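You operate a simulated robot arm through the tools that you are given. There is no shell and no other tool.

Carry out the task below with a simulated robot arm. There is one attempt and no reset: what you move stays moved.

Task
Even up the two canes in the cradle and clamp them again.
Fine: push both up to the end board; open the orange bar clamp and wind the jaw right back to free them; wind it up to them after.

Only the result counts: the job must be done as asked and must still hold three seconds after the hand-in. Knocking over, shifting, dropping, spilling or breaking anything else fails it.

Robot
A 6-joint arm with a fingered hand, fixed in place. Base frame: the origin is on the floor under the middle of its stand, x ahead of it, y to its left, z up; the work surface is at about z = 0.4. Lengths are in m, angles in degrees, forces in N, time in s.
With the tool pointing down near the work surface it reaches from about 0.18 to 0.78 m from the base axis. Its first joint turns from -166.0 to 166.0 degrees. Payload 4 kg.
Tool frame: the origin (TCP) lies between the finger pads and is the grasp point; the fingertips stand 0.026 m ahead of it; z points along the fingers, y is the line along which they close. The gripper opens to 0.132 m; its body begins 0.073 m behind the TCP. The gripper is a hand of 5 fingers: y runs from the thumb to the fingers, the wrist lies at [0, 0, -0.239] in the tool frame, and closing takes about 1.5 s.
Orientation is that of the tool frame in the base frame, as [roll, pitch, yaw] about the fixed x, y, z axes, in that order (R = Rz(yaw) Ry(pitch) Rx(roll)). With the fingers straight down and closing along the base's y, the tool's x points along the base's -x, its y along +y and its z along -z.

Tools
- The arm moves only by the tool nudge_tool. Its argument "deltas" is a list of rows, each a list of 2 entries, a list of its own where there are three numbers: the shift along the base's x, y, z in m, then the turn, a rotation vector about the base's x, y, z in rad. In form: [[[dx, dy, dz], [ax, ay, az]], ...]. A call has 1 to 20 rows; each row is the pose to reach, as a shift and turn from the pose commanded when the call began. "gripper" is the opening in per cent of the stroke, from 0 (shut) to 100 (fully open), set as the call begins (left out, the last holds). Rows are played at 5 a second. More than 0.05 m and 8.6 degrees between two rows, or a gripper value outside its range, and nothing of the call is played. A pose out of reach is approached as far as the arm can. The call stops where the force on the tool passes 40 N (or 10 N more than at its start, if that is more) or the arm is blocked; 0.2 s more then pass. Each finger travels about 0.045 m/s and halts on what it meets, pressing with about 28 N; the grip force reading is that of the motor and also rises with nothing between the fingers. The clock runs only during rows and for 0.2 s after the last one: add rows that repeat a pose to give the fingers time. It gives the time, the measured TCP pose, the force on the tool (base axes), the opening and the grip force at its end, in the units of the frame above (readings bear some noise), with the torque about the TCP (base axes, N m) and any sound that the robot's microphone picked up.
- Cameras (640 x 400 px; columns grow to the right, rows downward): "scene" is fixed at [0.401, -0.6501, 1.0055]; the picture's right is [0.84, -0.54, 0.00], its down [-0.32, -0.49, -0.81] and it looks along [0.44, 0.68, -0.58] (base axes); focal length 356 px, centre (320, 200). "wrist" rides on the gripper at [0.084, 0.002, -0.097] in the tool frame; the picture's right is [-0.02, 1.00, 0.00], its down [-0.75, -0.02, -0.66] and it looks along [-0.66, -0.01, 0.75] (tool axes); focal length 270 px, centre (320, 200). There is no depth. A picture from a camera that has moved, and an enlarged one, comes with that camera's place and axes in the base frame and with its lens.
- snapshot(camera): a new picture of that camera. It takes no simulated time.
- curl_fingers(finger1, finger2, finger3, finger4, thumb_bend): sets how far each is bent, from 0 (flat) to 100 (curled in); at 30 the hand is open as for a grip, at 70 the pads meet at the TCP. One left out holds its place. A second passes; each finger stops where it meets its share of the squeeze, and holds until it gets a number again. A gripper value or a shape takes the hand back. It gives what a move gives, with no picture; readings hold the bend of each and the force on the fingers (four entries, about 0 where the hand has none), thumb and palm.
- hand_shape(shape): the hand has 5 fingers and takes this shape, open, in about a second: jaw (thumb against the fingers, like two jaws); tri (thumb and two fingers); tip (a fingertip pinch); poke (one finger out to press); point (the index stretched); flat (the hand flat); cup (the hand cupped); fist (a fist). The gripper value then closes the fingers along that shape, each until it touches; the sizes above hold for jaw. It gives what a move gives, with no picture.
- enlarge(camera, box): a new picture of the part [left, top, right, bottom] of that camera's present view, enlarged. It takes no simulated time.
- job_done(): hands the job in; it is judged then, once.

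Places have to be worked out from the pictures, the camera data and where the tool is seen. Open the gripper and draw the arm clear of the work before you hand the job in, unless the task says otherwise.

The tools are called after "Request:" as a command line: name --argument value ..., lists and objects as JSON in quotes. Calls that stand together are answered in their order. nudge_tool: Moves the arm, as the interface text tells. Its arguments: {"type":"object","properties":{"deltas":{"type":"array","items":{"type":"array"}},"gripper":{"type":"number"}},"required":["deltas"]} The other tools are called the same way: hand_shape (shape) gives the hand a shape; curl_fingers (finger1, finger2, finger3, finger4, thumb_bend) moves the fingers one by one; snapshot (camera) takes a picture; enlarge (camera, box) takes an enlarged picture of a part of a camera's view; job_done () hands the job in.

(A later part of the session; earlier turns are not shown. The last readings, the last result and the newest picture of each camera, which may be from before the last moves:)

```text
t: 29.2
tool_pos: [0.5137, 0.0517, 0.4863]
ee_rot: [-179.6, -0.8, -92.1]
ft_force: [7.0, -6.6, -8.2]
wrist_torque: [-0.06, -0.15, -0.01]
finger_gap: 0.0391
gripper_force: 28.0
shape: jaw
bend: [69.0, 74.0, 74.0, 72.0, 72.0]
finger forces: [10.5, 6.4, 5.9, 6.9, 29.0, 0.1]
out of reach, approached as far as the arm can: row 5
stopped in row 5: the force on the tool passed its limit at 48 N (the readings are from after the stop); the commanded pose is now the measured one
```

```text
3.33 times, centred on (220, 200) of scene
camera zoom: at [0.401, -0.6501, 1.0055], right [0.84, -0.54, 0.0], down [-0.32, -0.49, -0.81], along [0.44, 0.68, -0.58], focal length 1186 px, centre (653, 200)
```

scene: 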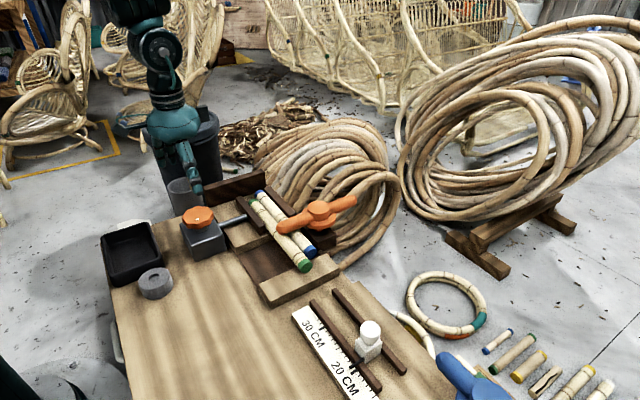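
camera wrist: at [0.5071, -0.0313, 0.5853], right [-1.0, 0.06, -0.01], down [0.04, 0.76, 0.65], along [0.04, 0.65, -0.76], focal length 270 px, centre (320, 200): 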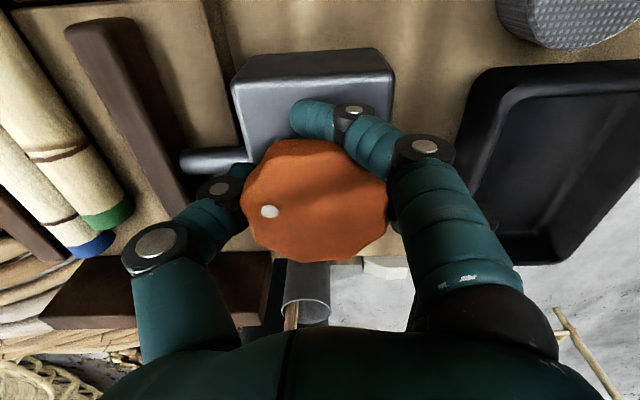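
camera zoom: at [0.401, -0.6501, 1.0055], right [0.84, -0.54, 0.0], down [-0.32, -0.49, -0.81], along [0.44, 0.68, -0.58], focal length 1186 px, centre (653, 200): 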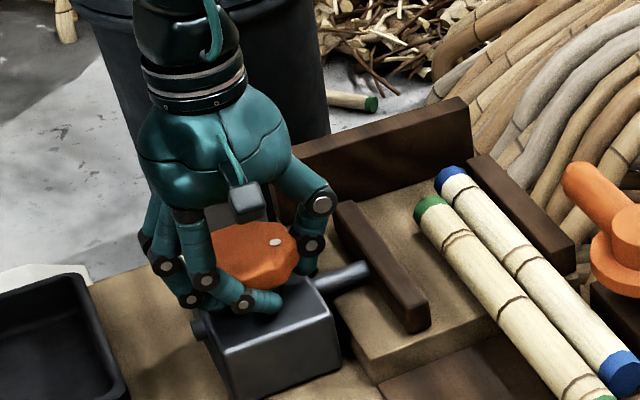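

The wrist joint reaches its limit near here (+88° from the start), while the jaw is still moving. I'll open the hand, swing it back about 103° clockwise and grip the knob again to continue.

Request:
nudge_tool --deltas '[[[0, 0, 0.001], [0, 0, 0]], [[-0.001, 0.001, 0.002], [0, 0, 0]], [[-0.0017, 0.0023, 0.003], [0, 0, 0]], [[-0.0017, 0.0023, 0.003], [0, 0, 0]], [[-0.0017, 0.0023, 0.003], [0, 0, 0]], [[-0.0017, 0.0023, 0.003], [0, 0, 0]], [[-0.0017, 0.0023, 0.003], [0, 0, 0]], [[-0.0017, 0.0023, 0.003], [0, 0, -0.15]], [[-0.0017, 0.0023, 0.003], [0, 0, -0.3]], [[-0.0017, 0.0023, 0.003], [0, 0, -0.45]], [[-0.0017, 0.0023, 0.003], [0, 0, -0.6]], [[-0.0017, 0.0023, 0.003], [0, 0, -0.75]], [[-0.0017, 0.0023, 0.003], [0, 0, -0.9]], [[-0.0017, 0.0023, 0.003], [0, 0, -1.05]], [[-0.0017, 0.0023, 0.003], [0, 0, -1.2]], [[-0.0017, 0.0023, 0.003], [0, 0, -1.35]], [[-0.0017, 0.0023, 0.003], [0, 0, -1.5]], [[-0.0017, 0.0023, 0.003], [0, 0, -1.65]], [[-0.0017, 0.0023, 0.003], [0, 0, -1.8]], [[-0.0017, 0.0023, 0.003], [0, 0, -1.8]]]' --gripper 100

Request:
snapshot --camera "wrist"

Request:
enlarge --camera "scene" --box '[140, 140, 300, 260]'

```text
t: 33.4
tool_pos: [0.511, 0.0559, 0.4906]
ee_rot: [-179.7, -0.7, 164.8]
ft_force: [0.3, -0.5, -0.2]
wrist_torque: [0.0, -0.04, 0.0]
finger_gap: 0.1317
gripper_force: 0.0
shape: jaw
bend: [30.0, 30.0, 30.0, 30.0, 30.0]
finger forces: [0.1, 0.0, 0.0, 0.0, 0.0, 0.1]
```

```text
taken
camera wrist: at [0.4302, 0.0792, 0.5886], right [0.28, 0.96, 0.0], down [0.73, -0.21, 0.65], along [0.62, -0.19, -0.76], focal length 270 px, centre (320, 200)
```

wrist: 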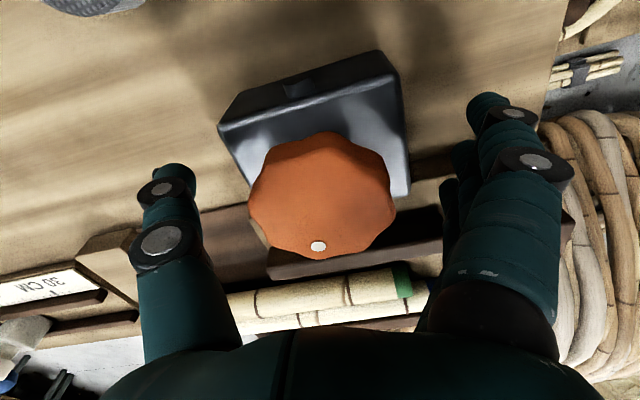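

```text
3.33 times, centred on (220, 200) of scene
camera zoom: at [0.401, -0.6501, 1.0055], right [0.84, -0.54, 0.0], down [-0.32, -0.49, -0.81], along [0.44, 0.68, -0.58], focal length 1186 px, centre (653, 200)
```

zoom: 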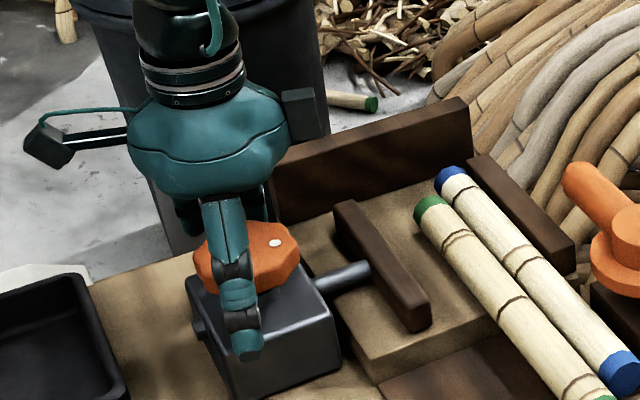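

The knob kept its position while the hand swung back. I'll grip again and keep turning counter-clockwise.

Request:
nudge_tool --deltas '[[[0, -0.001, 0], [0, 0, 0]], [[0, -0.001, 0], [0, 0, 0]], [[0, -0.001, 0], [0, 0, 0]], [[0, -0.001, 0], [0, 0, 0]], [[0, -0.001, 0], [0, 0, 0]], [[0, -0.001, 0], [0, 0, 0]], [[0, -0.001, 0], [0, 0, 0]], [[0, -0.001, 0], [0, 0, 0]], [[0, -0.001, 0], [0, 0, 0.08]], [[0, -0.001, 0], [0, 0, 0.16]], [[0, -0.001, 0], [0, 0, 0.24]], [[0, -0.001, 0], [0, 0, 0.32]], [[0, -0.001, 0], [0, 0, 0.4]], [[0, -0.001, 0], [0, 0, 0.48]], [[0, -0.001, 0], [0, 0, 0.56]], [[0, -0.001, 0], [0, 0, 0.64]], [[0, -0.001, 0], [0, 0, 0.72]], [[0, -0.001, 0], [0, 0, 0.8]], [[0, -0.001, 0], [0, 0, 0.8]]]' --gripper 0

Request:
snapshot --camera "wrist"

Request:
enlarge --camera "scene" --box '[140, 140, 300, 260]'

```text
t: 37.4
tool_pos: [0.511, 0.0523, 0.4908]
ee_rot: [-179.7, -0.8, -149.4]
ft_force: [10.7, -16.7, -29.9]
wrist_torque: [-0.51, 0.18, -1.4]
finger_gap: 0.0385
gripper_force: 28.1
shape: jaw
bend: [68.0, 73.0, 74.0, 73.0, 71.0]
finger forces: [1.2, 5.2, 6.2, 21.2, 32.4, 0.0]
```

```text
taken
camera wrist: at [0.4376, 0.0126, 0.5881], right [-0.49, 0.87, -0.01], down [0.66, 0.38, 0.65], along [0.57, 0.32, -0.76], focal length 270 px, centre (320, 200)
```

wrist: 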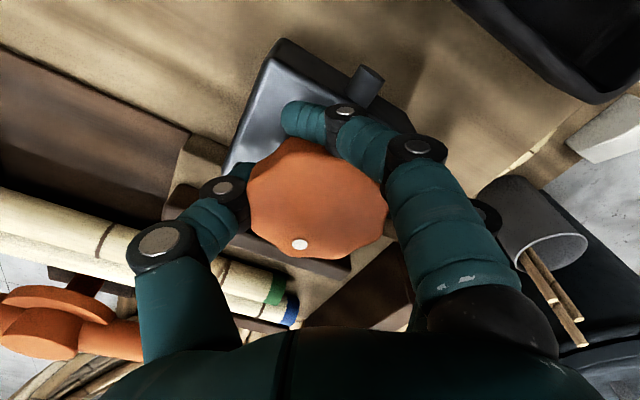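

```text
3.33 times, centred on (220, 200) of scene
camera zoom: at [0.401, -0.6501, 1.0055], right [0.84, -0.54, 0.0], down [-0.32, -0.49, -0.81], along [0.44, 0.68, -0.58], focal length 1186 px, centre (653, 200)
```

zoom: 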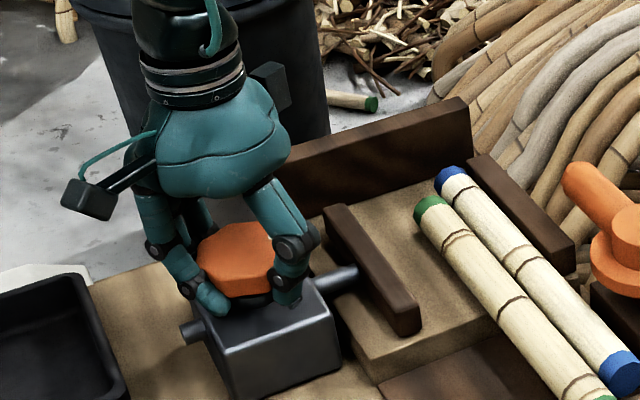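

The torque jumped to 1.4 N·m and the jaw stopped moving, so it's right back at its stop. I'll release the knob and lift away, turning the wrist back toward standard.

Request:
nudge_tool --deltas '[[[0, 0, 0.0], [0, 0, -0.03]], [[0, 0, 0.0], [0, 0, -0.06]], [[0, 0.001, 0.0], [0, 0, -0.06]], [[0, 0.002, 0.0], [0, 0, -0.06]], [[0, 0.002, 0.0], [0, 0, -0.06]], [[0, 0.002, 0.0], [0, 0, -0.06]], [[0, 0.002, 0.0], [0, 0, -0.06]], [[0, 0.002, 0.0], [0, 0, -0.06]], [[0, 0.002, 0.03], [0, 0, -0.06]], [[0, 0.002, 0.06], [0, 0, -0.06]], [[0, 0.002, 0.1], [0, 0, -0.15]], [[0, 0.002, 0.13], [0, 0, -0.3]], [[0, 0.002, 0.13], [0, 0, -0.45]], [[0, 0.002, 0.13], [0, 0, -0.54]]]' --gripper 100

Request:
snapshot --camera "wrist"

Request:
enlarge --camera "scene" --box '[160, 150, 400, 310]'

```text
t: 40.4
tool_pos: [0.5102, 0.057, 0.6203]
ee_rot: [-179.7, -0.6, 179.6]
ft_force: [-0.6, -0.4, -0.1]
wrist_torque: [0.01, 0.0, -0.02]
finger_gap: 0.1318
gripper_force: 0.0
shape: jaw
bend: [30.0, 30.0, 30.0, 30.0, 30.0]
finger forces: [0.0, 0.1, 0.0, 0.0, 0.0, 0.1]
```

```text
taken
camera wrist: at [0.4261, 0.0594, 0.7178], right [0.03, 1.0, 0.0], down [0.76, -0.02, 0.65], along [0.65, -0.02, -0.76], focal length 270 px, centre (320, 200)
```

wrist: 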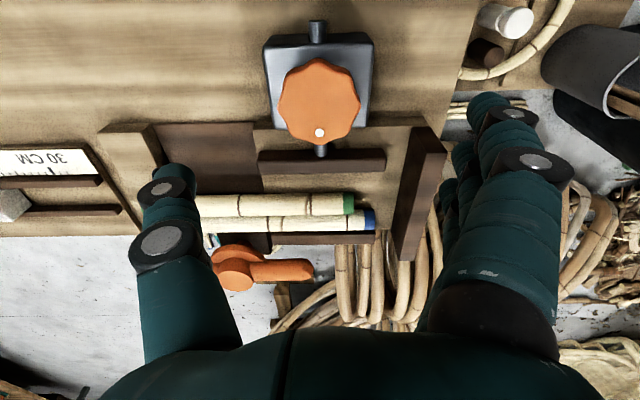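

```text
2.50 times, centred on (280, 230) of scene
camera zoom: at [0.401, -0.6501, 1.0055], right [0.84, -0.54, 0.0], down [-0.32, -0.49, -0.81], along [0.44, 0.68, -0.58], focal length 889 px, centre (420, 125)
```

zoom: 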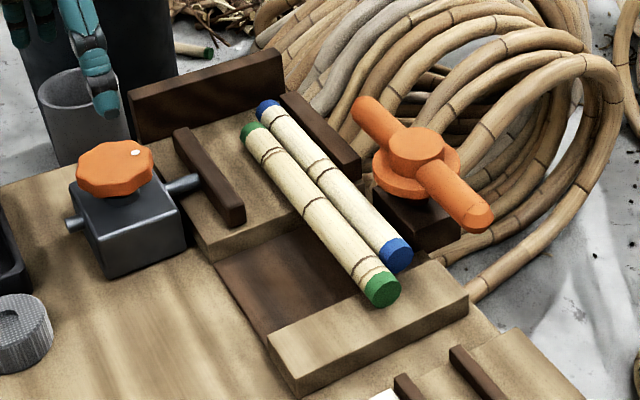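

The jaw is right back and the canes are free. Next I'll move above the cane ends, turn the hand 90° clockwise so the index side faces +y, and try the poke shape in free air.

Request:
nudge_tool --deltas '[[[0.012, -0.025, 0.01], [0, 0, -0.13]], [[0.025, -0.05, 0.01], [0, 0, -0.26]], [[0.037, -0.075, 0.01], [0, 0, -0.39]], [[0.05, -0.1, 0.01], [0, 0, -0.52]], [[0.062, -0.125, 0.01], [0, 0, -0.65]], [[0.075, -0.15, 0.01], [0, 0, -0.78]], [[0.087, -0.175, 0.01], [0, 0, -0.91]], [[0.1, -0.2, 0.01], [0, 0, -1.04]], [[0.112, -0.225, 0.01], [0, 0, -1.17]], [[0.125, -0.25, 0.01], [0, 0, -1.3]], [[0.137, -0.28, 0.01], [0, 0, -1.43]], [[0.15, -0.307, 0.01], [0, 0, -1.56]], [[0.15, -0.307, 0.01], [0, 0, -1.56]]]'

Request:
hand_shape --shape "poke"

Request:
snapshot --camera "wrist"

Request:
enlarge --camera "scene" --box '[200, 60, 440, 310]'

```text
t: 43.2
tool_pos: [0.6612, -0.2495, 0.6315]
ee_rot: [-179.9, -0.6, 90.2]
ft_force: [0.2, 0.0, 0.3]
wrist_torque: [-0.01, 0.04, -0.03]
finger_gap: 0.1318
gripper_force: 0.1
shape: jaw
bend: [30.0, 30.0, 30.0, 30.0, 30.0]
finger forces: [0.1, 0.1, 0.0, 0.0, 0.0, 0.0]
```

```text
t: 44.1
tool_pos: [0.6606, -0.2505, 0.6313]
ee_rot: [-179.7, -0.7, 90.3]
ft_force: [-1.0, 0.0, 0.0]
wrist_torque: [0.01, 0.03, 0.02]
finger_gap: 0.0
gripper_force: 0.0
shape: poke
bend: [100.0, 100.0, 100.0, 100.0, 47.0]
finger forces: [0.1, 0.0, 0.0, 0.0, 0.0, 0.0]
```

```text
taken
camera wrist: at [0.6621, -0.1661, 0.7287], right [1.0, -0.02, 0.0], down [-0.01, -0.76, 0.65], along [-0.01, -0.65, -0.76], focal length 270 px, centre (320, 200)
```

wrist: 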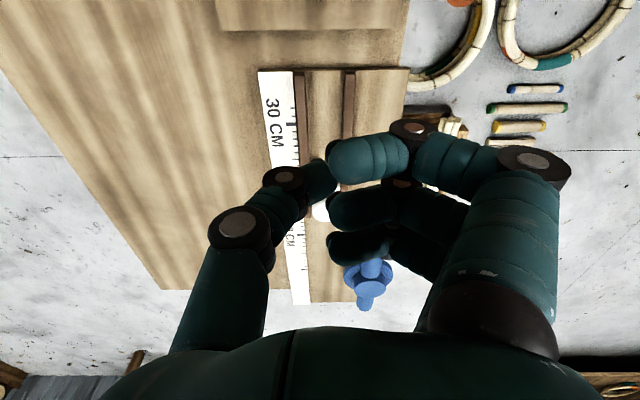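

```text
1.60 times, centred on (320, 185) of scene
camera zoom: at [0.401, -0.6501, 1.0055], right [0.84, -0.54, 0.0], down [-0.32, -0.49, -0.81], along [0.44, 0.68, -0.58], focal length 569 px, centre (320, 224)
```

zoom: 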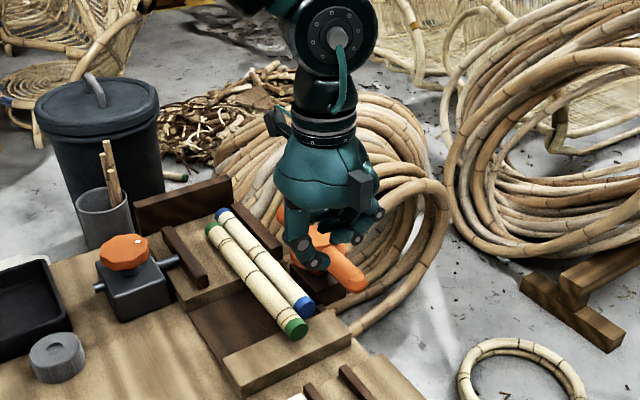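

In poke all the fingers curl up, so that won't help. I'll use jaw with a ~6 cm gap instead, and push with the flank of the index finger, which gives a clean horizontal push on each cane's end. I'm lining up behind the green cane.

Request:
hand_shape --shape "jaw"

Request:
nudge_tool --deltas '[[[-0.01, 0, -0.03], [0, 0, 0]], [[-0.02, 0, -0.06], [0, 0, 0]], [[-0.03, 0, -0.09], [0, 0, 0]], [[-0.033, 0, -0.11], [0, 0, 0]], [[-0.033, 0, -0.11], [0, 0, 0]], [[-0.033, 0, -0.11], [0, 0, 0]], [[-0.033, 0, -0.11], [0, 0, 0]]]' --gripper 48

Request:
snapshot --camera "wrist"

Request:
enlarge --camera "scene" --box '[220, 140, 420, 300]'

```text
t: 45.0
tool_pos: [0.6611, -0.2508, 0.6311]
ee_rot: [-179.8, -0.8, 90.3]
ft_force: [0.1, 0.3, -0.2]
wrist_torque: [0.06, -0.02, 0.01]
finger_gap: 0.1319
gripper_force: 0.0
shape: jaw
bend: [30.0, 30.0, 30.0, 30.0, 30.0]
finger forces: [0.1, 0.0, 0.0, 0.0, 0.0, 0.1]
```

```text
t: 46.6
tool_pos: [0.6281, -0.2499, 0.5216]
ee_rot: [-179.8, -0.7, 90.4]
ft_force: [0.6, 0.8, -0.5]
wrist_torque: [0.01, -0.06, 0.0]
finger_gap: 0.064
gripper_force: 0.1
shape: jaw
bend: [73.0, 73.0, 73.0, 73.0, 70.0]
finger forces: [0.0, 0.0, 0.0, 0.0, 0.1, 0.0]
```

```text
taken
camera wrist: at [0.6291, -0.1674, 0.6188], right [1.0, -0.02, 0.0], down [-0.01, -0.76, 0.65], along [-0.01, -0.65, -0.76], focal length 270 px, centre (320, 200)
```

wrist: 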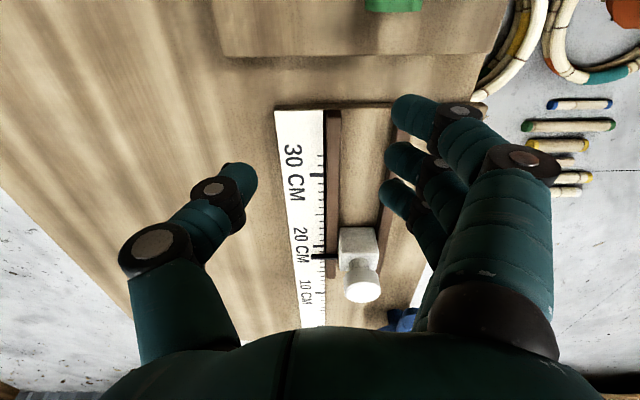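

```text
2.50 times, centred on (320, 220) of scene
camera zoom: at [0.401, -0.6501, 1.0055], right [0.84, -0.54, 0.0], down [-0.32, -0.49, -0.81], along [0.44, 0.68, -0.58], focal length 889 px, centre (320, 150)
```

zoom: 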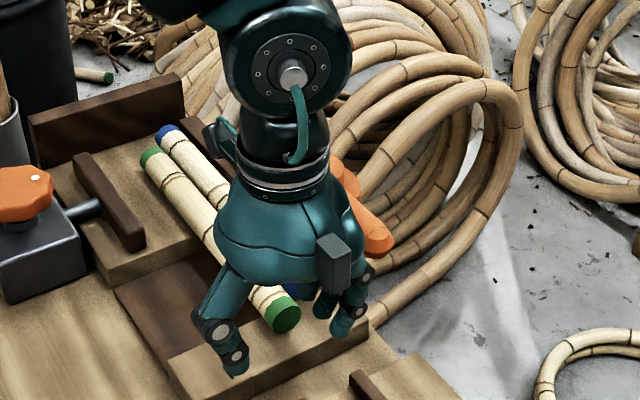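

The index tip lines up with the green cane at x ≈ 0.667. I'll curl the other three fingers out of the way of the ruler rails, then lower behind the green end.

Request:
curl_fingers --finger2 100 --finger3 100 --finger4 100

Request:
nudge_tool --deltas '[[[-0.003, 0.005, -0.02], [0, 0, 0]], [[-0.003, 0.01, -0.035], [0, 0, 0]], [[-0.003, 0.012, -0.045], [0, 0, 0]], [[-0.003, 0.012, -0.052], [0, 0, 0]], [[-0.003, 0.012, -0.058], [0, 0, 0]], [[-0.003, 0.012, -0.058], [0, 0, 0]]]'

Request:
snapshot --camera "wrist"

Request:
enlarge --camera "scene" --box '[220, 180, 420, 310]'

```text
t: 47.6
tool_pos: [0.6285, -0.2502, 0.5215]
ee_rot: [-179.8, -0.8, 90.3]
ft_force: [0.0, -0.1, -0.7]
wrist_torque: [-0.03, -0.01, -0.02]
finger_gap: 0.0744
gripper_force: 0.0
shape: fingers
bend: [73.0, 100.0, 100.0, 100.0, 70.0]
finger forces: [0.1, 0.0, 0.0, 0.1, 0.1, 0.1]
```

```text
t: 49.0
tool_pos: [0.6233, -0.239, 0.4629]
ee_rot: [-179.8, -0.7, 90.3]
ft_force: [-1.3, 0.6, 0.9]
wrist_torque: [0.0, 0.02, 0.03]
finger_gap: 0.0744
gripper_force: 0.0
shape: fingers
bend: [73.0, 100.0, 100.0, 100.0, 70.0]
finger forces: [0.0, 0.0, 0.0, 0.0, 0.0, 0.0]
```

```text
taken
camera wrist: at [0.6255, -0.1554, 0.5604], right [1.0, -0.02, 0.0], down [-0.01, -0.76, 0.65], along [-0.01, -0.65, -0.76], focal length 270 px, centre (320, 200)
```

wrist: 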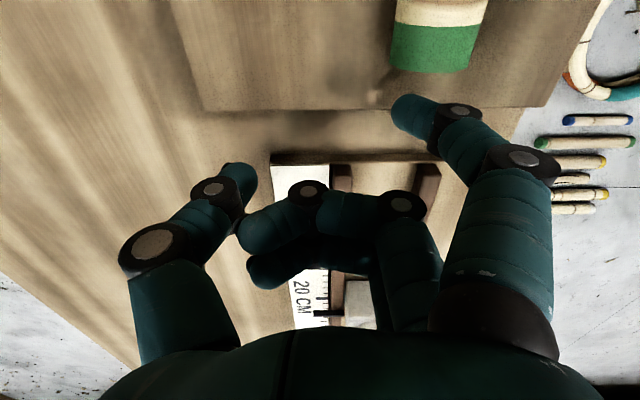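

```text
3.08 times, centred on (320, 245) of scene
camera zoom: at [0.401, -0.6501, 1.0055], right [0.84, -0.54, 0.0], down [-0.32, -0.49, -0.81], along [0.44, 0.68, -0.58], focal length 1094 px, centre (320, 62)
```

zoom: 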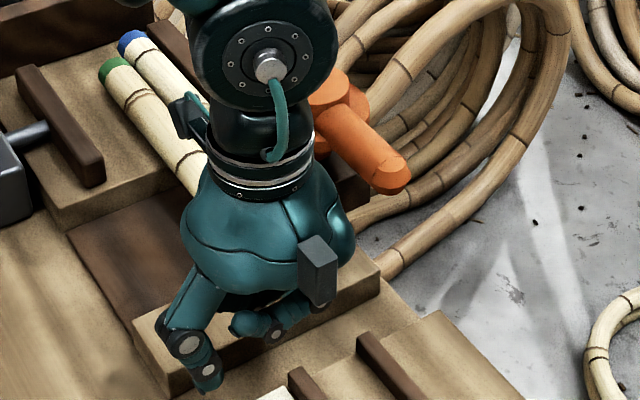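

The index sits just behind the green end, aligned within a few mm, with its tip at z ≈ 0.436 above the support. I'll push +y slowly.

Request:
nudge_tool --deltas '[[[0.002, 0.005, 0], [0, 0, 0]], [[0.002, 0.01, 0], [0, 0, 0]], [[0.002, 0.015, 0], [0, 0, 0]], [[0.002, 0.02, 0], [0, 0, 0]], [[0.002, 0.025, 0], [0, 0, 0]], [[0.002, 0.03, 0], [0, 0, 0]], [[0.002, 0.035, 0], [0, 0, 0]], [[0.002, 0.04, 0], [0, 0, 0]]]'

Request:
snapshot --camera "wrist"

Request:
enlarge --camera "scene" --box '[200, 170, 400, 300]'

```text
t: 50.8
tool_pos: [0.6263, -0.1993, 0.4631]
ee_rot: [-179.8, -0.7, 90.2]
ft_force: [0.2, -0.3, 0.2]
wrist_torque: [-0.02, 0.02, -0.02]
finger_gap: 0.0742
gripper_force: 0.1
shape: fingers
bend: [73.0, 100.0, 100.0, 100.0, 70.0]
finger forces: [0.5, 0.0, 0.0, 0.0, 0.0, 0.0]
```

```text
taken
camera wrist: at [0.628, -0.1153, 0.5605], right [1.0, -0.02, 0.0], down [-0.01, -0.76, 0.65], along [-0.01, -0.65, -0.76], focal length 270 px, centre (320, 200)
```

wrist: 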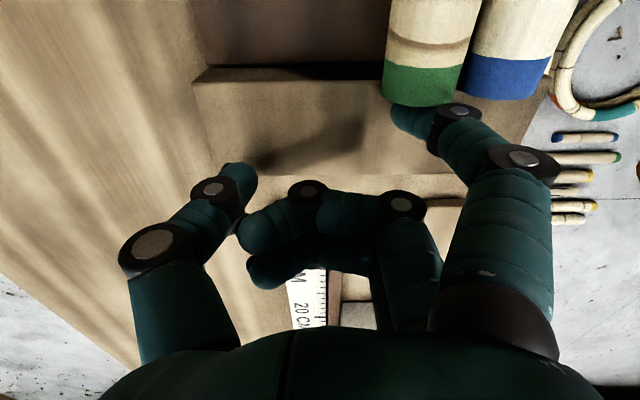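

```text
3.08 times, centred on (300, 235) of scene
camera zoom: at [0.401, -0.6501, 1.0055], right [0.84, -0.54, 0.0], down [-0.32, -0.49, -0.81], along [0.44, 0.68, -0.58], focal length 1094 px, centre (382, 92)
```

zoom: 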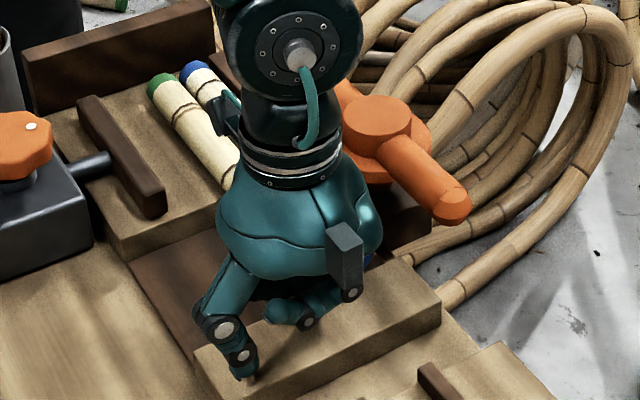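

Green is sliding along under the index flank at only about 0.5 N and is nearly level with blue. I'll continue the slow push.

Request:
nudge_tool --deltas '[[[0.0, 0.005, 0], [0, 0, 0]], [[0.0, 0.01, 0], [0, 0, 0]], [[0.0, 0.015, 0], [0, 0, 0]], [[0.0, 0.02, 0], [0, 0, 0]], [[0.0, 0.025, 0], [0, 0, 0]]]'

Request:
snapshot --camera "wrist"

Request:
enlarge --camera "scene" --box '[200, 170, 400, 300]'

```text
t: 52.0
tool_pos: [0.6263, -0.1738, 0.4622]
ee_rot: [-179.8, -0.7, 90.2]
ft_force: [1.0, -0.2, 1.1]
wrist_torque: [-0.02, -0.06, -0.02]
finger_gap: 0.0743
gripper_force: 0.3
shape: fingers
bend: [73.0, 100.0, 100.0, 100.0, 70.0]
finger forces: [0.5, 0.0, 0.1, 0.0, 0.0, 0.0]
```

```text
taken
camera wrist: at [0.6276, -0.091, 0.5601], right [1.0, -0.02, 0.0], down [-0.01, -0.76, 0.65], along [-0.01, -0.65, -0.76], focal length 270 px, centre (320, 200)
```

wrist: 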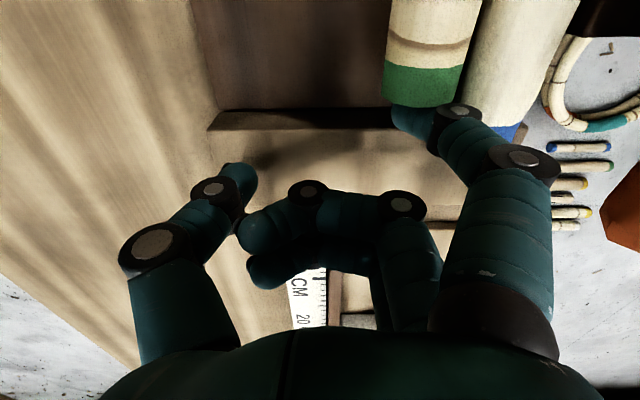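

```text
3.08 times, centred on (300, 235) of scene
camera zoom: at [0.401, -0.6501, 1.0055], right [0.84, -0.54, 0.0], down [-0.32, -0.49, -0.81], along [0.44, 0.68, -0.58], focal length 1094 px, centre (382, 92)
```

zoom: 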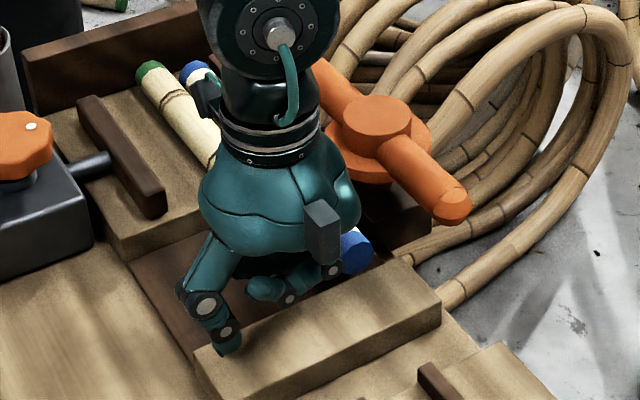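

The index passes over the blue end without disturbing it, and green is close to the board. I'll advance in small steps and watch for contact force.

Request:
nudge_tool --deltas '[[[0.0, 0.004, 0], [0, 0, 0]], [[0.0, 0.008, 0], [0, 0, 0]], [[0.0, 0.012, 0], [0, 0, 0]]]'

Request:
enlarge --camera "scene" --box '[180, 160, 340, 260]'

```text
t: 52.8
tool_pos: [0.6258, -0.1627, 0.4608]
ee_rot: [-179.7, -0.6, 90.1]
ft_force: [0.3, -8.3, -0.5]
wrist_torque: [-0.08, -0.01, -0.39]
finger_gap: 0.0744
gripper_force: 3.9
shape: fingers
bend: [73.0, 100.0, 100.0, 100.0, 70.0]
finger forces: [8.1, 0.2, 0.0, 0.1, 0.1, 0.1]
```

```text
4.00 times, centred on (260, 210) of scene
camera zoom: at [0.401, -0.6501, 1.0055], right [0.84, -0.54, 0.0], down [-0.32, -0.49, -0.81], along [0.44, 0.68, -0.58], focal length 1423 px, centre (560, 160)
```

zoom: 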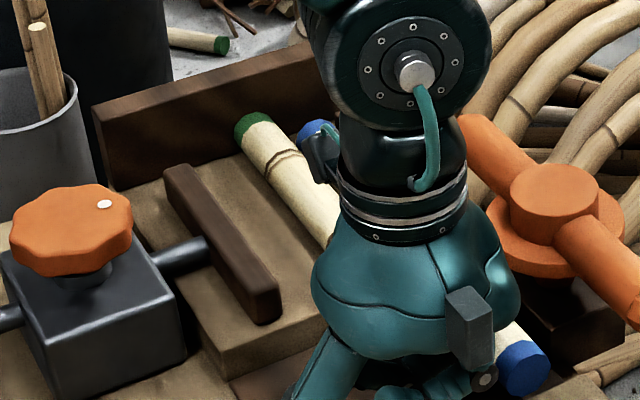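

Contact at about 8 N: green is against the end board, with the TCP at y ≈ -0.163. I'll back off, shift over to the blue cane (x ≈ 0.70) and line up behind it.

Request:
nudge_tool --deltas '[[[0.0, -0.01, 0], [0, 0, 0]], [[0.0, -0.025, 0], [0, 0, 0]], [[0.0, -0.045, 0.001], [0, 0, 0]], [[0.012, -0.045, 0.001], [0, 0, 0]], [[0.024, -0.045, 0.001], [0, 0, 0]], [[0.033, -0.045, 0.001], [0, 0, 0]], [[0.033, -0.045, 0.001], [0, 0, 0]]]'

Request:
snapshot --camera "wrist"

Request:
enlarge --camera "scene" --box '[200, 160, 400, 300]'

```text
t: 54.4
tool_pos: [0.659, -0.2065, 0.4635]
ee_rot: [-179.7, -0.7, 90.3]
ft_force: [-0.2, 1.2, 0.1]
wrist_torque: [0.04, 0.03, 0.03]
finger_gap: 0.0746
gripper_force: 0.1
shape: fingers
bend: [73.0, 100.0, 100.0, 100.0, 70.0]
finger forces: [0.0, 0.0, 0.1, 0.0, 0.0, 0.1]
```

```text
taken
camera wrist: at [0.6591, -0.1234, 0.5605], right [1.0, -0.02, 0.0], down [-0.01, -0.76, 0.65], along [-0.01, -0.65, -0.76], focal length 270 px, centre (320, 200)
```

wrist: 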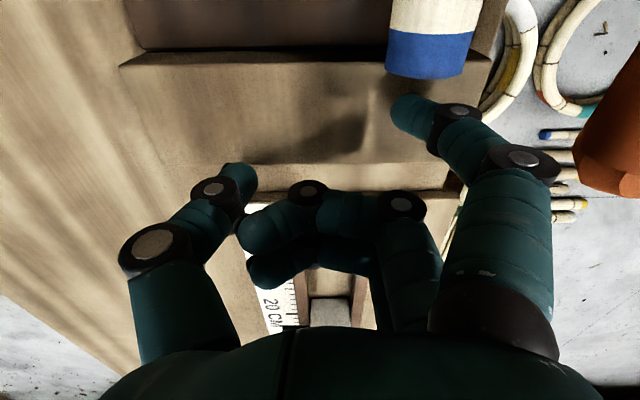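

```text
2.86 times, centred on (300, 230) of scene
camera zoom: at [0.401, -0.6501, 1.0055], right [0.84, -0.54, 0.0], down [-0.32, -0.49, -0.81], along [0.44, 0.68, -0.58], focal length 1016 px, centre (377, 114)
```

zoom: 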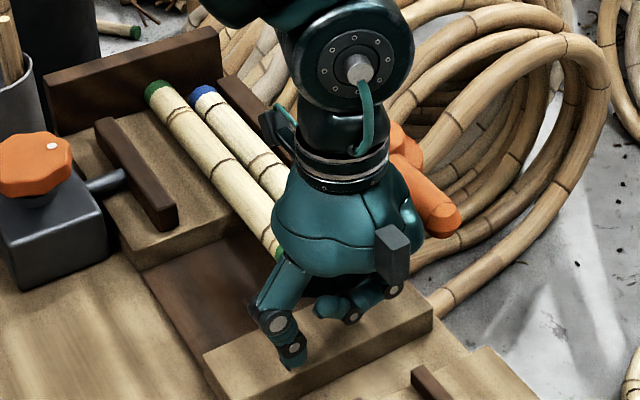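

Blue is aligned with the index. I'll push it +y, slowing near the end.

Request:
nudge_tool --deltas '[[[0.002, 0.005, 0], [0, 0, 0]], [[0.002, 0.01, 0], [0, 0, 0]], [[0.002, 0.015, 0], [0, 0, 0]], [[0.002, 0.02, 0], [0, 0, 0]], [[0.002, 0.025, 0], [0, 0, 0]], [[0.002, 0.03, 0], [0, 0, 0]], [[0.002, 0.034, 0], [0, 0, 0]], [[0.002, 0.037, 0], [0, 0, 0]], [[0.002, 0.04, 0], [0, 0, 0]]]'

Request:
snapshot --camera "wrist"

Request:
enlarge --camera "scene" --box '[200, 160, 400, 300]'

```text
t: 56.4
tool_pos: [0.662, -0.1664, 0.4629]
ee_rot: [-179.8, -0.8, 90.3]
ft_force: [0.6, -0.1, -0.2]
wrist_torque: [0.0, -0.01, -0.04]
finger_gap: 0.074
gripper_force: 0.7
shape: fingers
bend: [73.0, 100.0, 100.0, 100.0, 70.0]
finger forces: [0.5, 0.0, 0.0, 0.0, 0.0, 0.0]
```

```text
taken
camera wrist: at [0.6627, -0.0836, 0.5611], right [1.0, -0.02, 0.0], down [-0.01, -0.76, 0.65], along [-0.01, -0.65, -0.76], focal length 270 px, centre (320, 200)
```

wrist: 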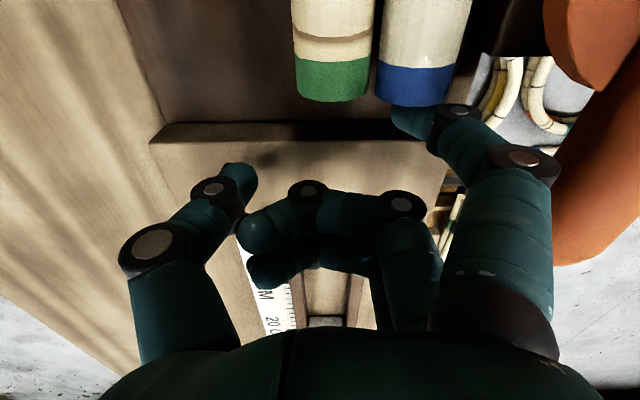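

```text
2.86 times, centred on (300, 230) of scene
camera zoom: at [0.401, -0.6501, 1.0055], right [0.84, -0.54, 0.0], down [-0.32, -0.49, -0.81], along [0.44, 0.68, -0.58], focal length 1016 px, centre (377, 114)
```

zoom: 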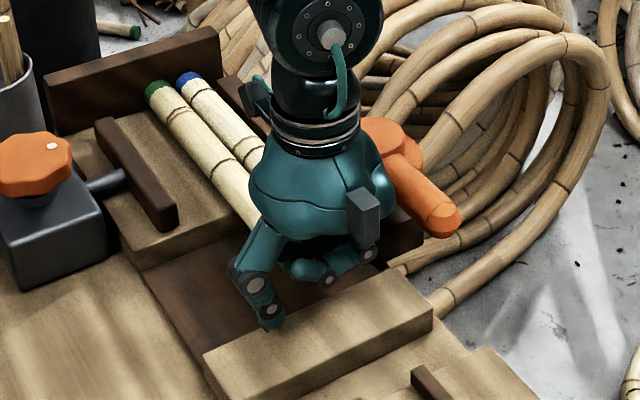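

Blue is within a few mm of the board. I'll finish gently with 2 mm steps.

Request:
nudge_tool --deltas '[[[0.0, 0.002, 0], [0, 0, 0]], [[0.0, 0.004, 0], [0, 0, 0]], [[0.0, 0.0055, 0], [0, 0, 0]], [[0.0, 0.0055, 0], [0, 0, 0]]]'

Request:
snapshot --camera "wrist"

Request:
enlarge --camera "scene" --box '[200, 160, 320, 235]'

```text
t: 57.4
tool_pos: [0.6611, -0.1633, 0.4622]
ee_rot: [-179.9, -0.6, 90.2]
ft_force: [-0.1, -11.7, 0.1]
wrist_torque: [-0.13, -0.03, -0.51]
finger_gap: 0.0743
gripper_force: 5.6
shape: fingers
bend: [73.0, 100.0, 100.0, 100.0, 70.0]
finger forces: [11.9, 0.1, 0.0, 0.0, 0.1, 0.0]
```

```text
taken
camera wrist: at [0.6627, -0.0791, 0.5609], right [1.0, -0.02, 0.0], down [-0.01, -0.76, 0.65], along [-0.01, -0.65, -0.76], focal length 270 px, centre (320, 200)
```

wrist: 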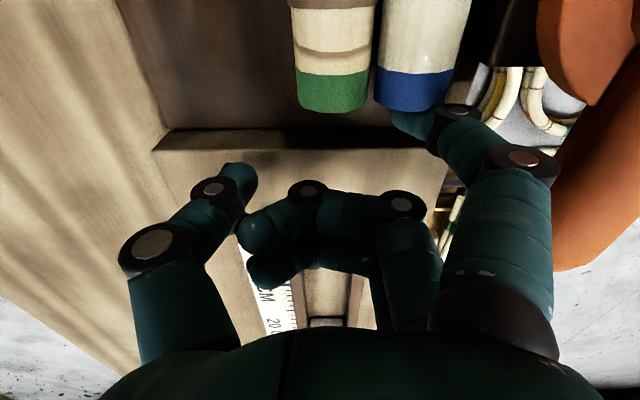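

```text
5.33 times, centred on (260, 198) of scene
camera zoom: at [0.401, -0.6501, 1.0055], right [0.84, -0.54, 0.0], down [-0.32, -0.49, -0.81], along [0.44, 0.68, -0.58], focal length 1897 px, centre (640, 213)
```

zoom: 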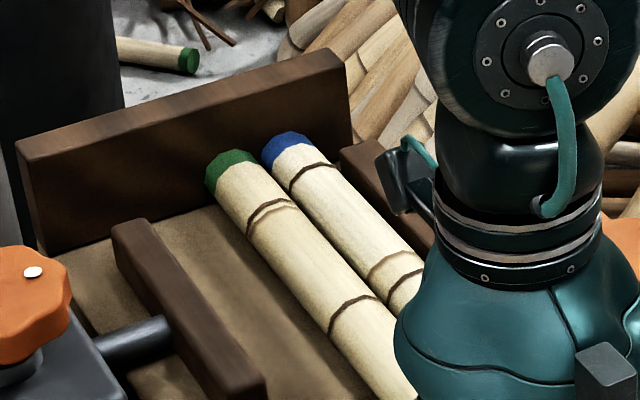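

Both canes are now against the end board, with their near ends level within about 1 mm. I'll back straight off and lift clear.

Request:
nudge_tool --deltas '[[[0.0, -0.008, 0], [0, 0, 0]], [[0.0, -0.025, 0], [0, 0, 0]], [[0.0, -0.045, 0.005], [0, 0, 0]], [[0.0, -0.05, 0.04], [0, 0, 0]], [[0.0, -0.05, 0.08], [0, 0, 0]], [[0.0, -0.05, 0.12], [0, 0, 0]], [[0.0, -0.05, 0.16], [0, 0, 0]], [[0.0, -0.05, 0.16], [0, 0, 0]]]'

Request:
enlarge --camera "scene" --box '[160, 150, 400, 310]'

Request:
nudge_tool --deltas '[[[-0.007, 0.013, 0.0], [0, 0, 0.14]], [[-0.015, 0.027, 0.0], [0, 0, 0.28]], [[-0.022, 0.04, 0.0], [0, 0, 0.42]], [[-0.03, 0.054, 0.0], [0, 0, 0.56]], [[-0.037, 0.067, 0.0], [0, 0, 0.7]], [[-0.045, 0.08, 0.0], [0, 0, 0.84]], [[-0.052, 0.094, 0.0], [0, 0, 0.98]], [[-0.06, 0.107, 0.0], [0, 0, 1.12]], [[-0.067, 0.12, 0.0], [0, 0, 1.26]], [[-0.075, 0.134, 0.0], [0, 0, 1.4]], [[-0.082, 0.147, 0.0], [0, 0, 1.54]], [[-0.09, 0.16, 0.0], [0, 0, 1.68]], [[-0.097, 0.174, 0.0], [0, 0, 1.82]], [[-0.105, 0.187, 0.0], [0, 0, 1.96]], [[-0.112, 0.2, 0.0], [0, 0, 2.1]], [[-0.12, 0.214, 0.0], [0, 0, 2.24]], [[-0.127, 0.227, 0.0], [0, 0, 2.38]], [[-0.135, 0.24, 0.0], [0, 0, 2.52]], [[-0.142, 0.254, 0.0], [0, 0, 2.66]], [[-0.15, 0.267, 0.0], [0, 0, 2.77]]]' --gripper 100

Request:
snapshot --camera "wrist"

```text
t: 59.2
tool_pos: [0.6624, -0.2104, 0.6225]
ee_rot: [-179.7, -0.7, 90.4]
ft_force: [-0.3, -1.0, 1.1]
wrist_torque: [-0.02, 0.01, 0.0]
finger_gap: 0.0739
gripper_force: 0.1
shape: fingers
bend: [73.0, 100.0, 100.0, 100.0, 70.0]
finger forces: [0.0, 0.1, 0.1, 0.0, 0.0, 0.0]
```

```text
2.50 times, centred on (280, 230) of scene
camera zoom: at [0.401, -0.6501, 1.0055], right [0.84, -0.54, 0.0], down [-0.32, -0.49, -0.81], along [0.44, 0.68, -0.58], focal length 889 px, centre (420, 125)
```

zoom: 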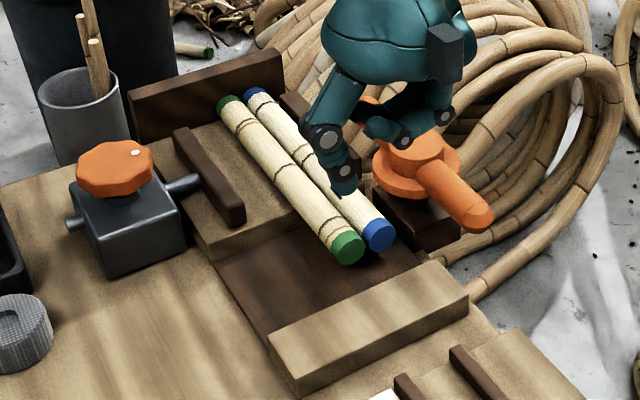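

```text
t: 63.4
tool_pos: [0.5098, 0.0559, 0.6217]
ee_rot: [-179.7, -0.7, -110.8]
ft_force: [0.7, 0.1, 1.4]
wrist_torque: [-0.01, 0.01, 0.0]
finger_gap: 0.1316
gripper_force: 0.0
shape: jaw
bend: [30.0, 30.0, 30.0, 30.0, 30.0]
finger forces: [0.0, 0.1, 0.1, 0.1, 0.1, 0.0]
```

```text
taken
camera wrist: at [0.4783, -0.0205, 0.7213], right [-0.93, 0.38, 0.0], down [0.28, 0.71, 0.65], along [0.25, 0.6, -0.76], focal length 270 px, centre (320, 200)
```

wrist: 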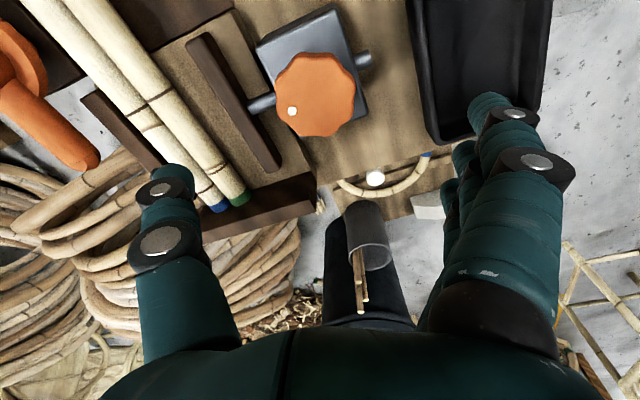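

The canes are even. I'm above the knob with the wrist near its counter-clockwise end, which leaves a long clockwise stroke. I'll half close the hand so the thumb clears the retracted jaw, then descend.

Request:
nudge_tool --deltas '[[[0.002, -0.002, -0.02], [0, 0, 0]], [[0.002, -0.002, -0.05], [0, 0, 0]], [[0.002, -0.002, -0.08], [0, 0, 0]], [[0.002, -0.002, -0.1], [0, 0, 0]], [[0.002, -0.002, -0.115], [0, 0, 0]], [[0.002, -0.002, -0.125], [0, 0, 0]], [[0.002, -0.002, -0.1315], [0, 0, 0]], [[0.002, -0.002, -0.1315], [0, 0, 0]]]' --gripper 70

Request:
snapshot --camera "wrist"

Request:
enlarge --camera "scene" --box '[140, 140, 300, 260]'

```text
t: 65.2
tool_pos: [0.5138, 0.0536, 0.4912]
ee_rot: [-179.8, -0.7, -111.0]
ft_force: [0.1, -0.2, -0.2]
wrist_torque: [-0.02, -0.01, 0.0]
finger_gap: 0.0928
gripper_force: 0.0
shape: jaw
bend: [67.0, 67.0, 67.0, 67.0, 63.0]
finger forces: [0.1, 0.0, 0.1, 0.1, 0.0, 0.1]
```

```text
taken
camera wrist: at [0.4821, -0.0234, 0.5894], right [-0.93, 0.38, 0.0], down [0.28, 0.71, 0.65], along [0.25, 0.6, -0.76], focal length 270 px, centre (320, 200)
```

wrist: 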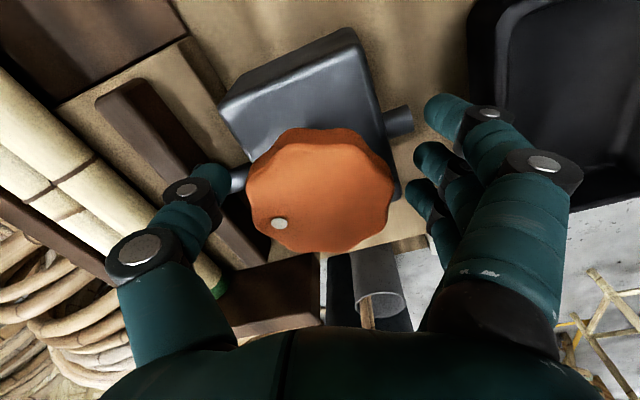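

```text
3.33 times, centred on (220, 200) of scene
camera zoom: at [0.401, -0.6501, 1.0055], right [0.84, -0.54, 0.0], down [-0.32, -0.49, -0.81], along [0.44, 0.68, -0.58], focal length 1186 px, centre (653, 200)
```

zoom: 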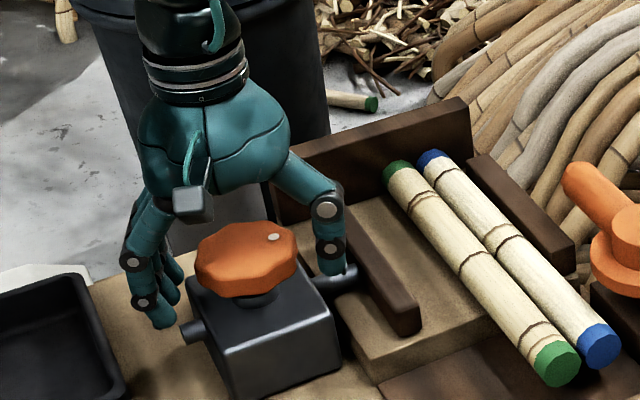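

Knob centred, nothing touching. I'll grip it and wind clockwise to bring the jaw forward.

Request:
nudge_tool --deltas '[[[0, 0, -0.002], [0, 0, 0]], [[0, 0, -0.002], [0, 0, 0]], [[0, 0, -0.002], [0, 0, 0]], [[0, 0, -0.002], [0, 0, 0]], [[0, 0, -0.002], [0, 0, 0]], [[0, 0, -0.002], [0, 0, 0]], [[0, 0, -0.002], [0, 0, 0]], [[0, 0, -0.002], [0, 0, -0.07]], [[0, 0, -0.002], [0, 0, -0.14]], [[0, 0, -0.002], [0, 0, -0.21]], [[0, 0, -0.002], [0, 0, -0.28]], [[0, 0, -0.002], [0, 0, -0.35]], [[0, 0, -0.002], [0, 0, -0.42]], [[0, 0, -0.002], [0, 0, -0.49]], [[0, 0, -0.002], [0, 0, -0.56]], [[0, 0, -0.002], [0, 0, -0.63]], [[0, 0, -0.002], [0, 0, -0.7]], [[0, 0, -0.002], [0, 0, -0.77]], [[0, 0, -0.002], [0, 0, -0.77]]]' --gripper 0

Request:
snapshot --camera "wrist"

Request:
enlarge --camera "scene" --box '[140, 140, 300, 260]'

```text
t: 69.2
tool_pos: [0.514, 0.0541, 0.4885]
ee_rot: [-179.8, -0.5, -155.1]
ft_force: [10.6, 3.4, -14.8]
wrist_torque: [-0.07, -0.06, -0.03]
finger_gap: 0.0376
gripper_force: 27.6
shape: jaw
bend: [66.0, 73.0, 73.0, 71.0, 71.0]
finger forces: [1.9, 6.9, 7.9, 9.4, 26.0, 0.0]
```

```text
taken
camera wrist: at [0.4362, 0.0209, 0.5874], right [-0.4, 0.92, 0.0], down [0.69, 0.31, 0.65], along [0.6, 0.26, -0.76], focal length 270 px, centre (320, 200)
```

wrist: 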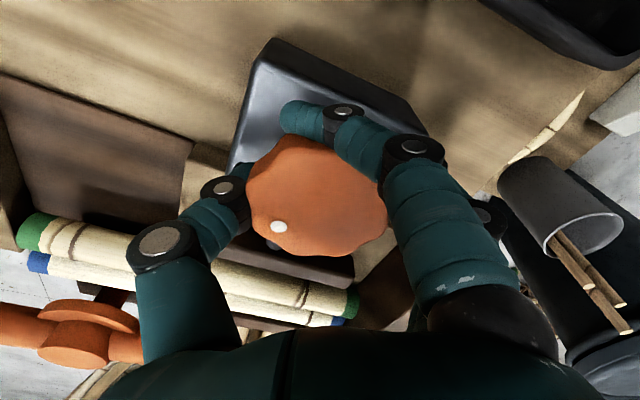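

```text
3.33 times, centred on (220, 200) of scene
camera zoom: at [0.401, -0.6501, 1.0055], right [0.84, -0.54, 0.0], down [-0.32, -0.49, -0.81], along [0.44, 0.68, -0.58], focal length 1186 px, centre (653, 200)
```

zoom: 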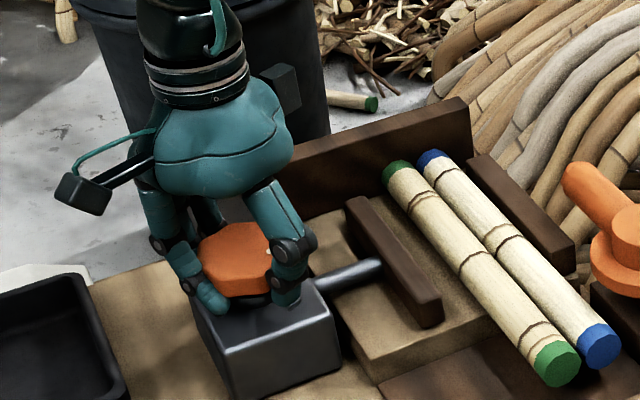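

The jaw is advancing cleanly. I'll keep winding clockwise and watch the torque for contact with the canes.

Request:
nudge_tool --deltas '[[[0.001, 0, 0], [0, 0, -0.06]], [[0.001, 0, 0], [0, 0, -0.12]], [[0.001, 0, 0], [0, 0, -0.18]], [[0.001, 0, 0], [0, 0, -0.24]], [[0.001, 0, 0], [0, 0, -0.3]], [[0.001, 0, 0], [0, 0, -0.36]], [[0.001, 0, 0], [0, 0, -0.42]], [[0.001, 0, 0], [0, 0, -0.48]], [[0.001, 0, 0], [0, 0, -0.54]], [[0.001, 0, 0], [0, 0, -0.6]], [[0.001, 0, 0], [0, 0, -0.6]]]'

Request:
snapshot --camera "wrist"

Request:
enlarge --camera "scene" --box '[140, 140, 300, 260]'

```text
t: 71.6
tool_pos: [0.5138, 0.0536, 0.4896]
ee_rot: [-179.7, -0.8, 170.5]
ft_force: [-8.5, 3.1, -8.2]
wrist_torque: [0.01, 0.08, 0.0]
finger_gap: 0.0367
gripper_force: 28.2
shape: jaw
bend: [66.0, 73.0, 73.0, 71.0, 71.0]
finger forces: [4.4, 8.0, 7.6, 7.0, 25.3, 0.0]
```

```text
taken
camera wrist: at [0.4314, 0.0698, 0.5872], right [0.19, 0.98, 0.0], down [0.75, -0.14, 0.65], along [0.64, -0.12, -0.76], focal length 270 px, centre (320, 200)
```

wrist: 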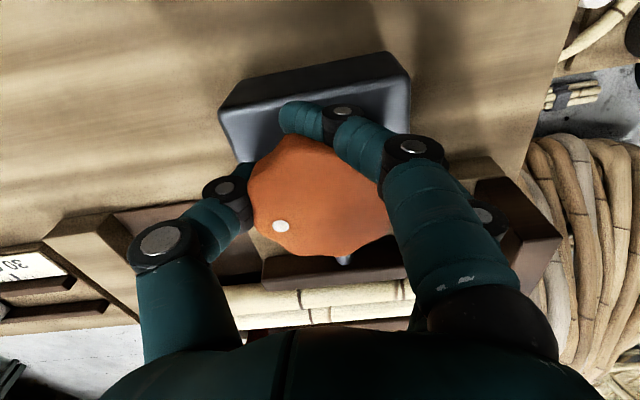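

```text
3.33 times, centred on (220, 200) of scene
camera zoom: at [0.401, -0.6501, 1.0055], right [0.84, -0.54, 0.0], down [-0.32, -0.49, -0.81], along [0.44, 0.68, -0.58], focal length 1186 px, centre (653, 200)
```

zoom: 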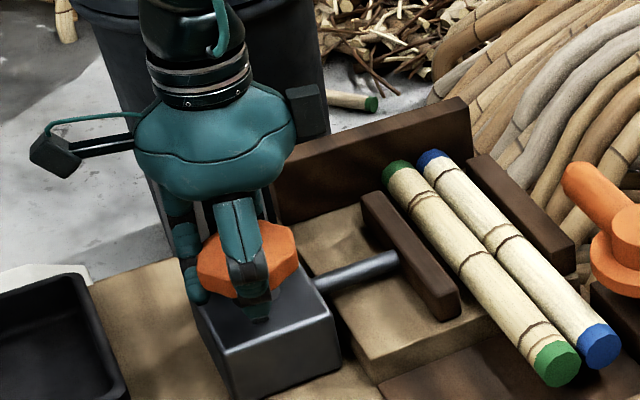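

The jaw is still a few mm from the green cane with low torque. I'll continue winding in smaller steps.

Request:
nudge_tool --deltas '[[[0, 0, 0], [0, 0, -0.05]], [[0, 0, 0], [0, 0, -0.1]], [[0, 0, 0], [0, 0, -0.15]], [[0, 0, 0], [0, 0, -0.2]], [[0, 0, 0], [0, 0, -0.25]], [[0, 0, 0], [0, 0, -0.3]], [[0, 0, 0], [0, 0, -0.35]], [[0, 0, 0], [0, 0, -0.4]], [[0, 0, 0], [0, 0, -0.4]]]'

Request:
snapshot --camera "wrist"

Request:
enlarge --camera "scene" --box '[140, 140, 300, 260]'

```text
t: 73.6
tool_pos: [0.5124, 0.0539, 0.4886]
ee_rot: [-179.9, -0.8, 147.6]
ft_force: [-12.7, 12.0, -19.0]
wrist_torque: [0.09, 0.15, 0.05]
finger_gap: 0.0365
gripper_force: 28.4
shape: jaw
bend: [66.0, 73.0, 73.0, 71.0, 71.0]
finger forces: [6.9, 9.7, 9.2, 7.8, 26.2, 0.1]
```

```text
taken
camera wrist: at [0.4439, 0.1005, 0.5876], right [0.55, 0.83, 0.0], down [0.64, -0.42, 0.65], along [0.54, -0.36, -0.76], focal length 270 px, centre (320, 200)
```

wrist: 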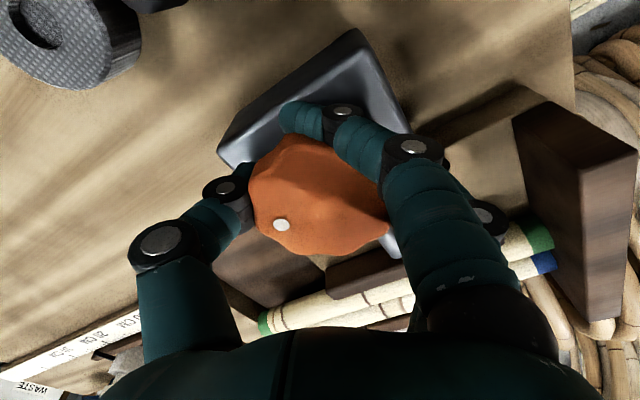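

```text
3.33 times, centred on (220, 200) of scene
camera zoom: at [0.401, -0.6501, 1.0055], right [0.84, -0.54, 0.0], down [-0.32, -0.49, -0.81], along [0.44, 0.68, -0.58], focal length 1186 px, centre (653, 200)
```

zoom: 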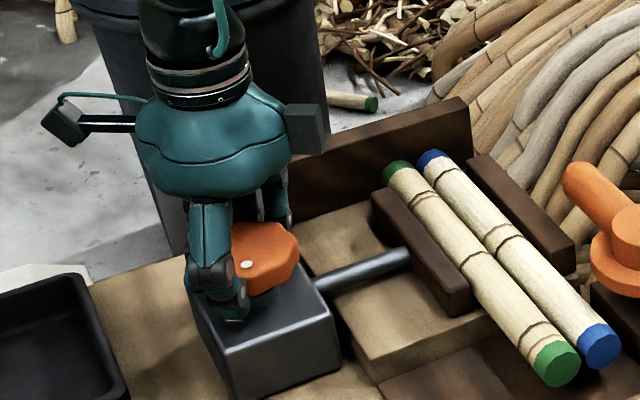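

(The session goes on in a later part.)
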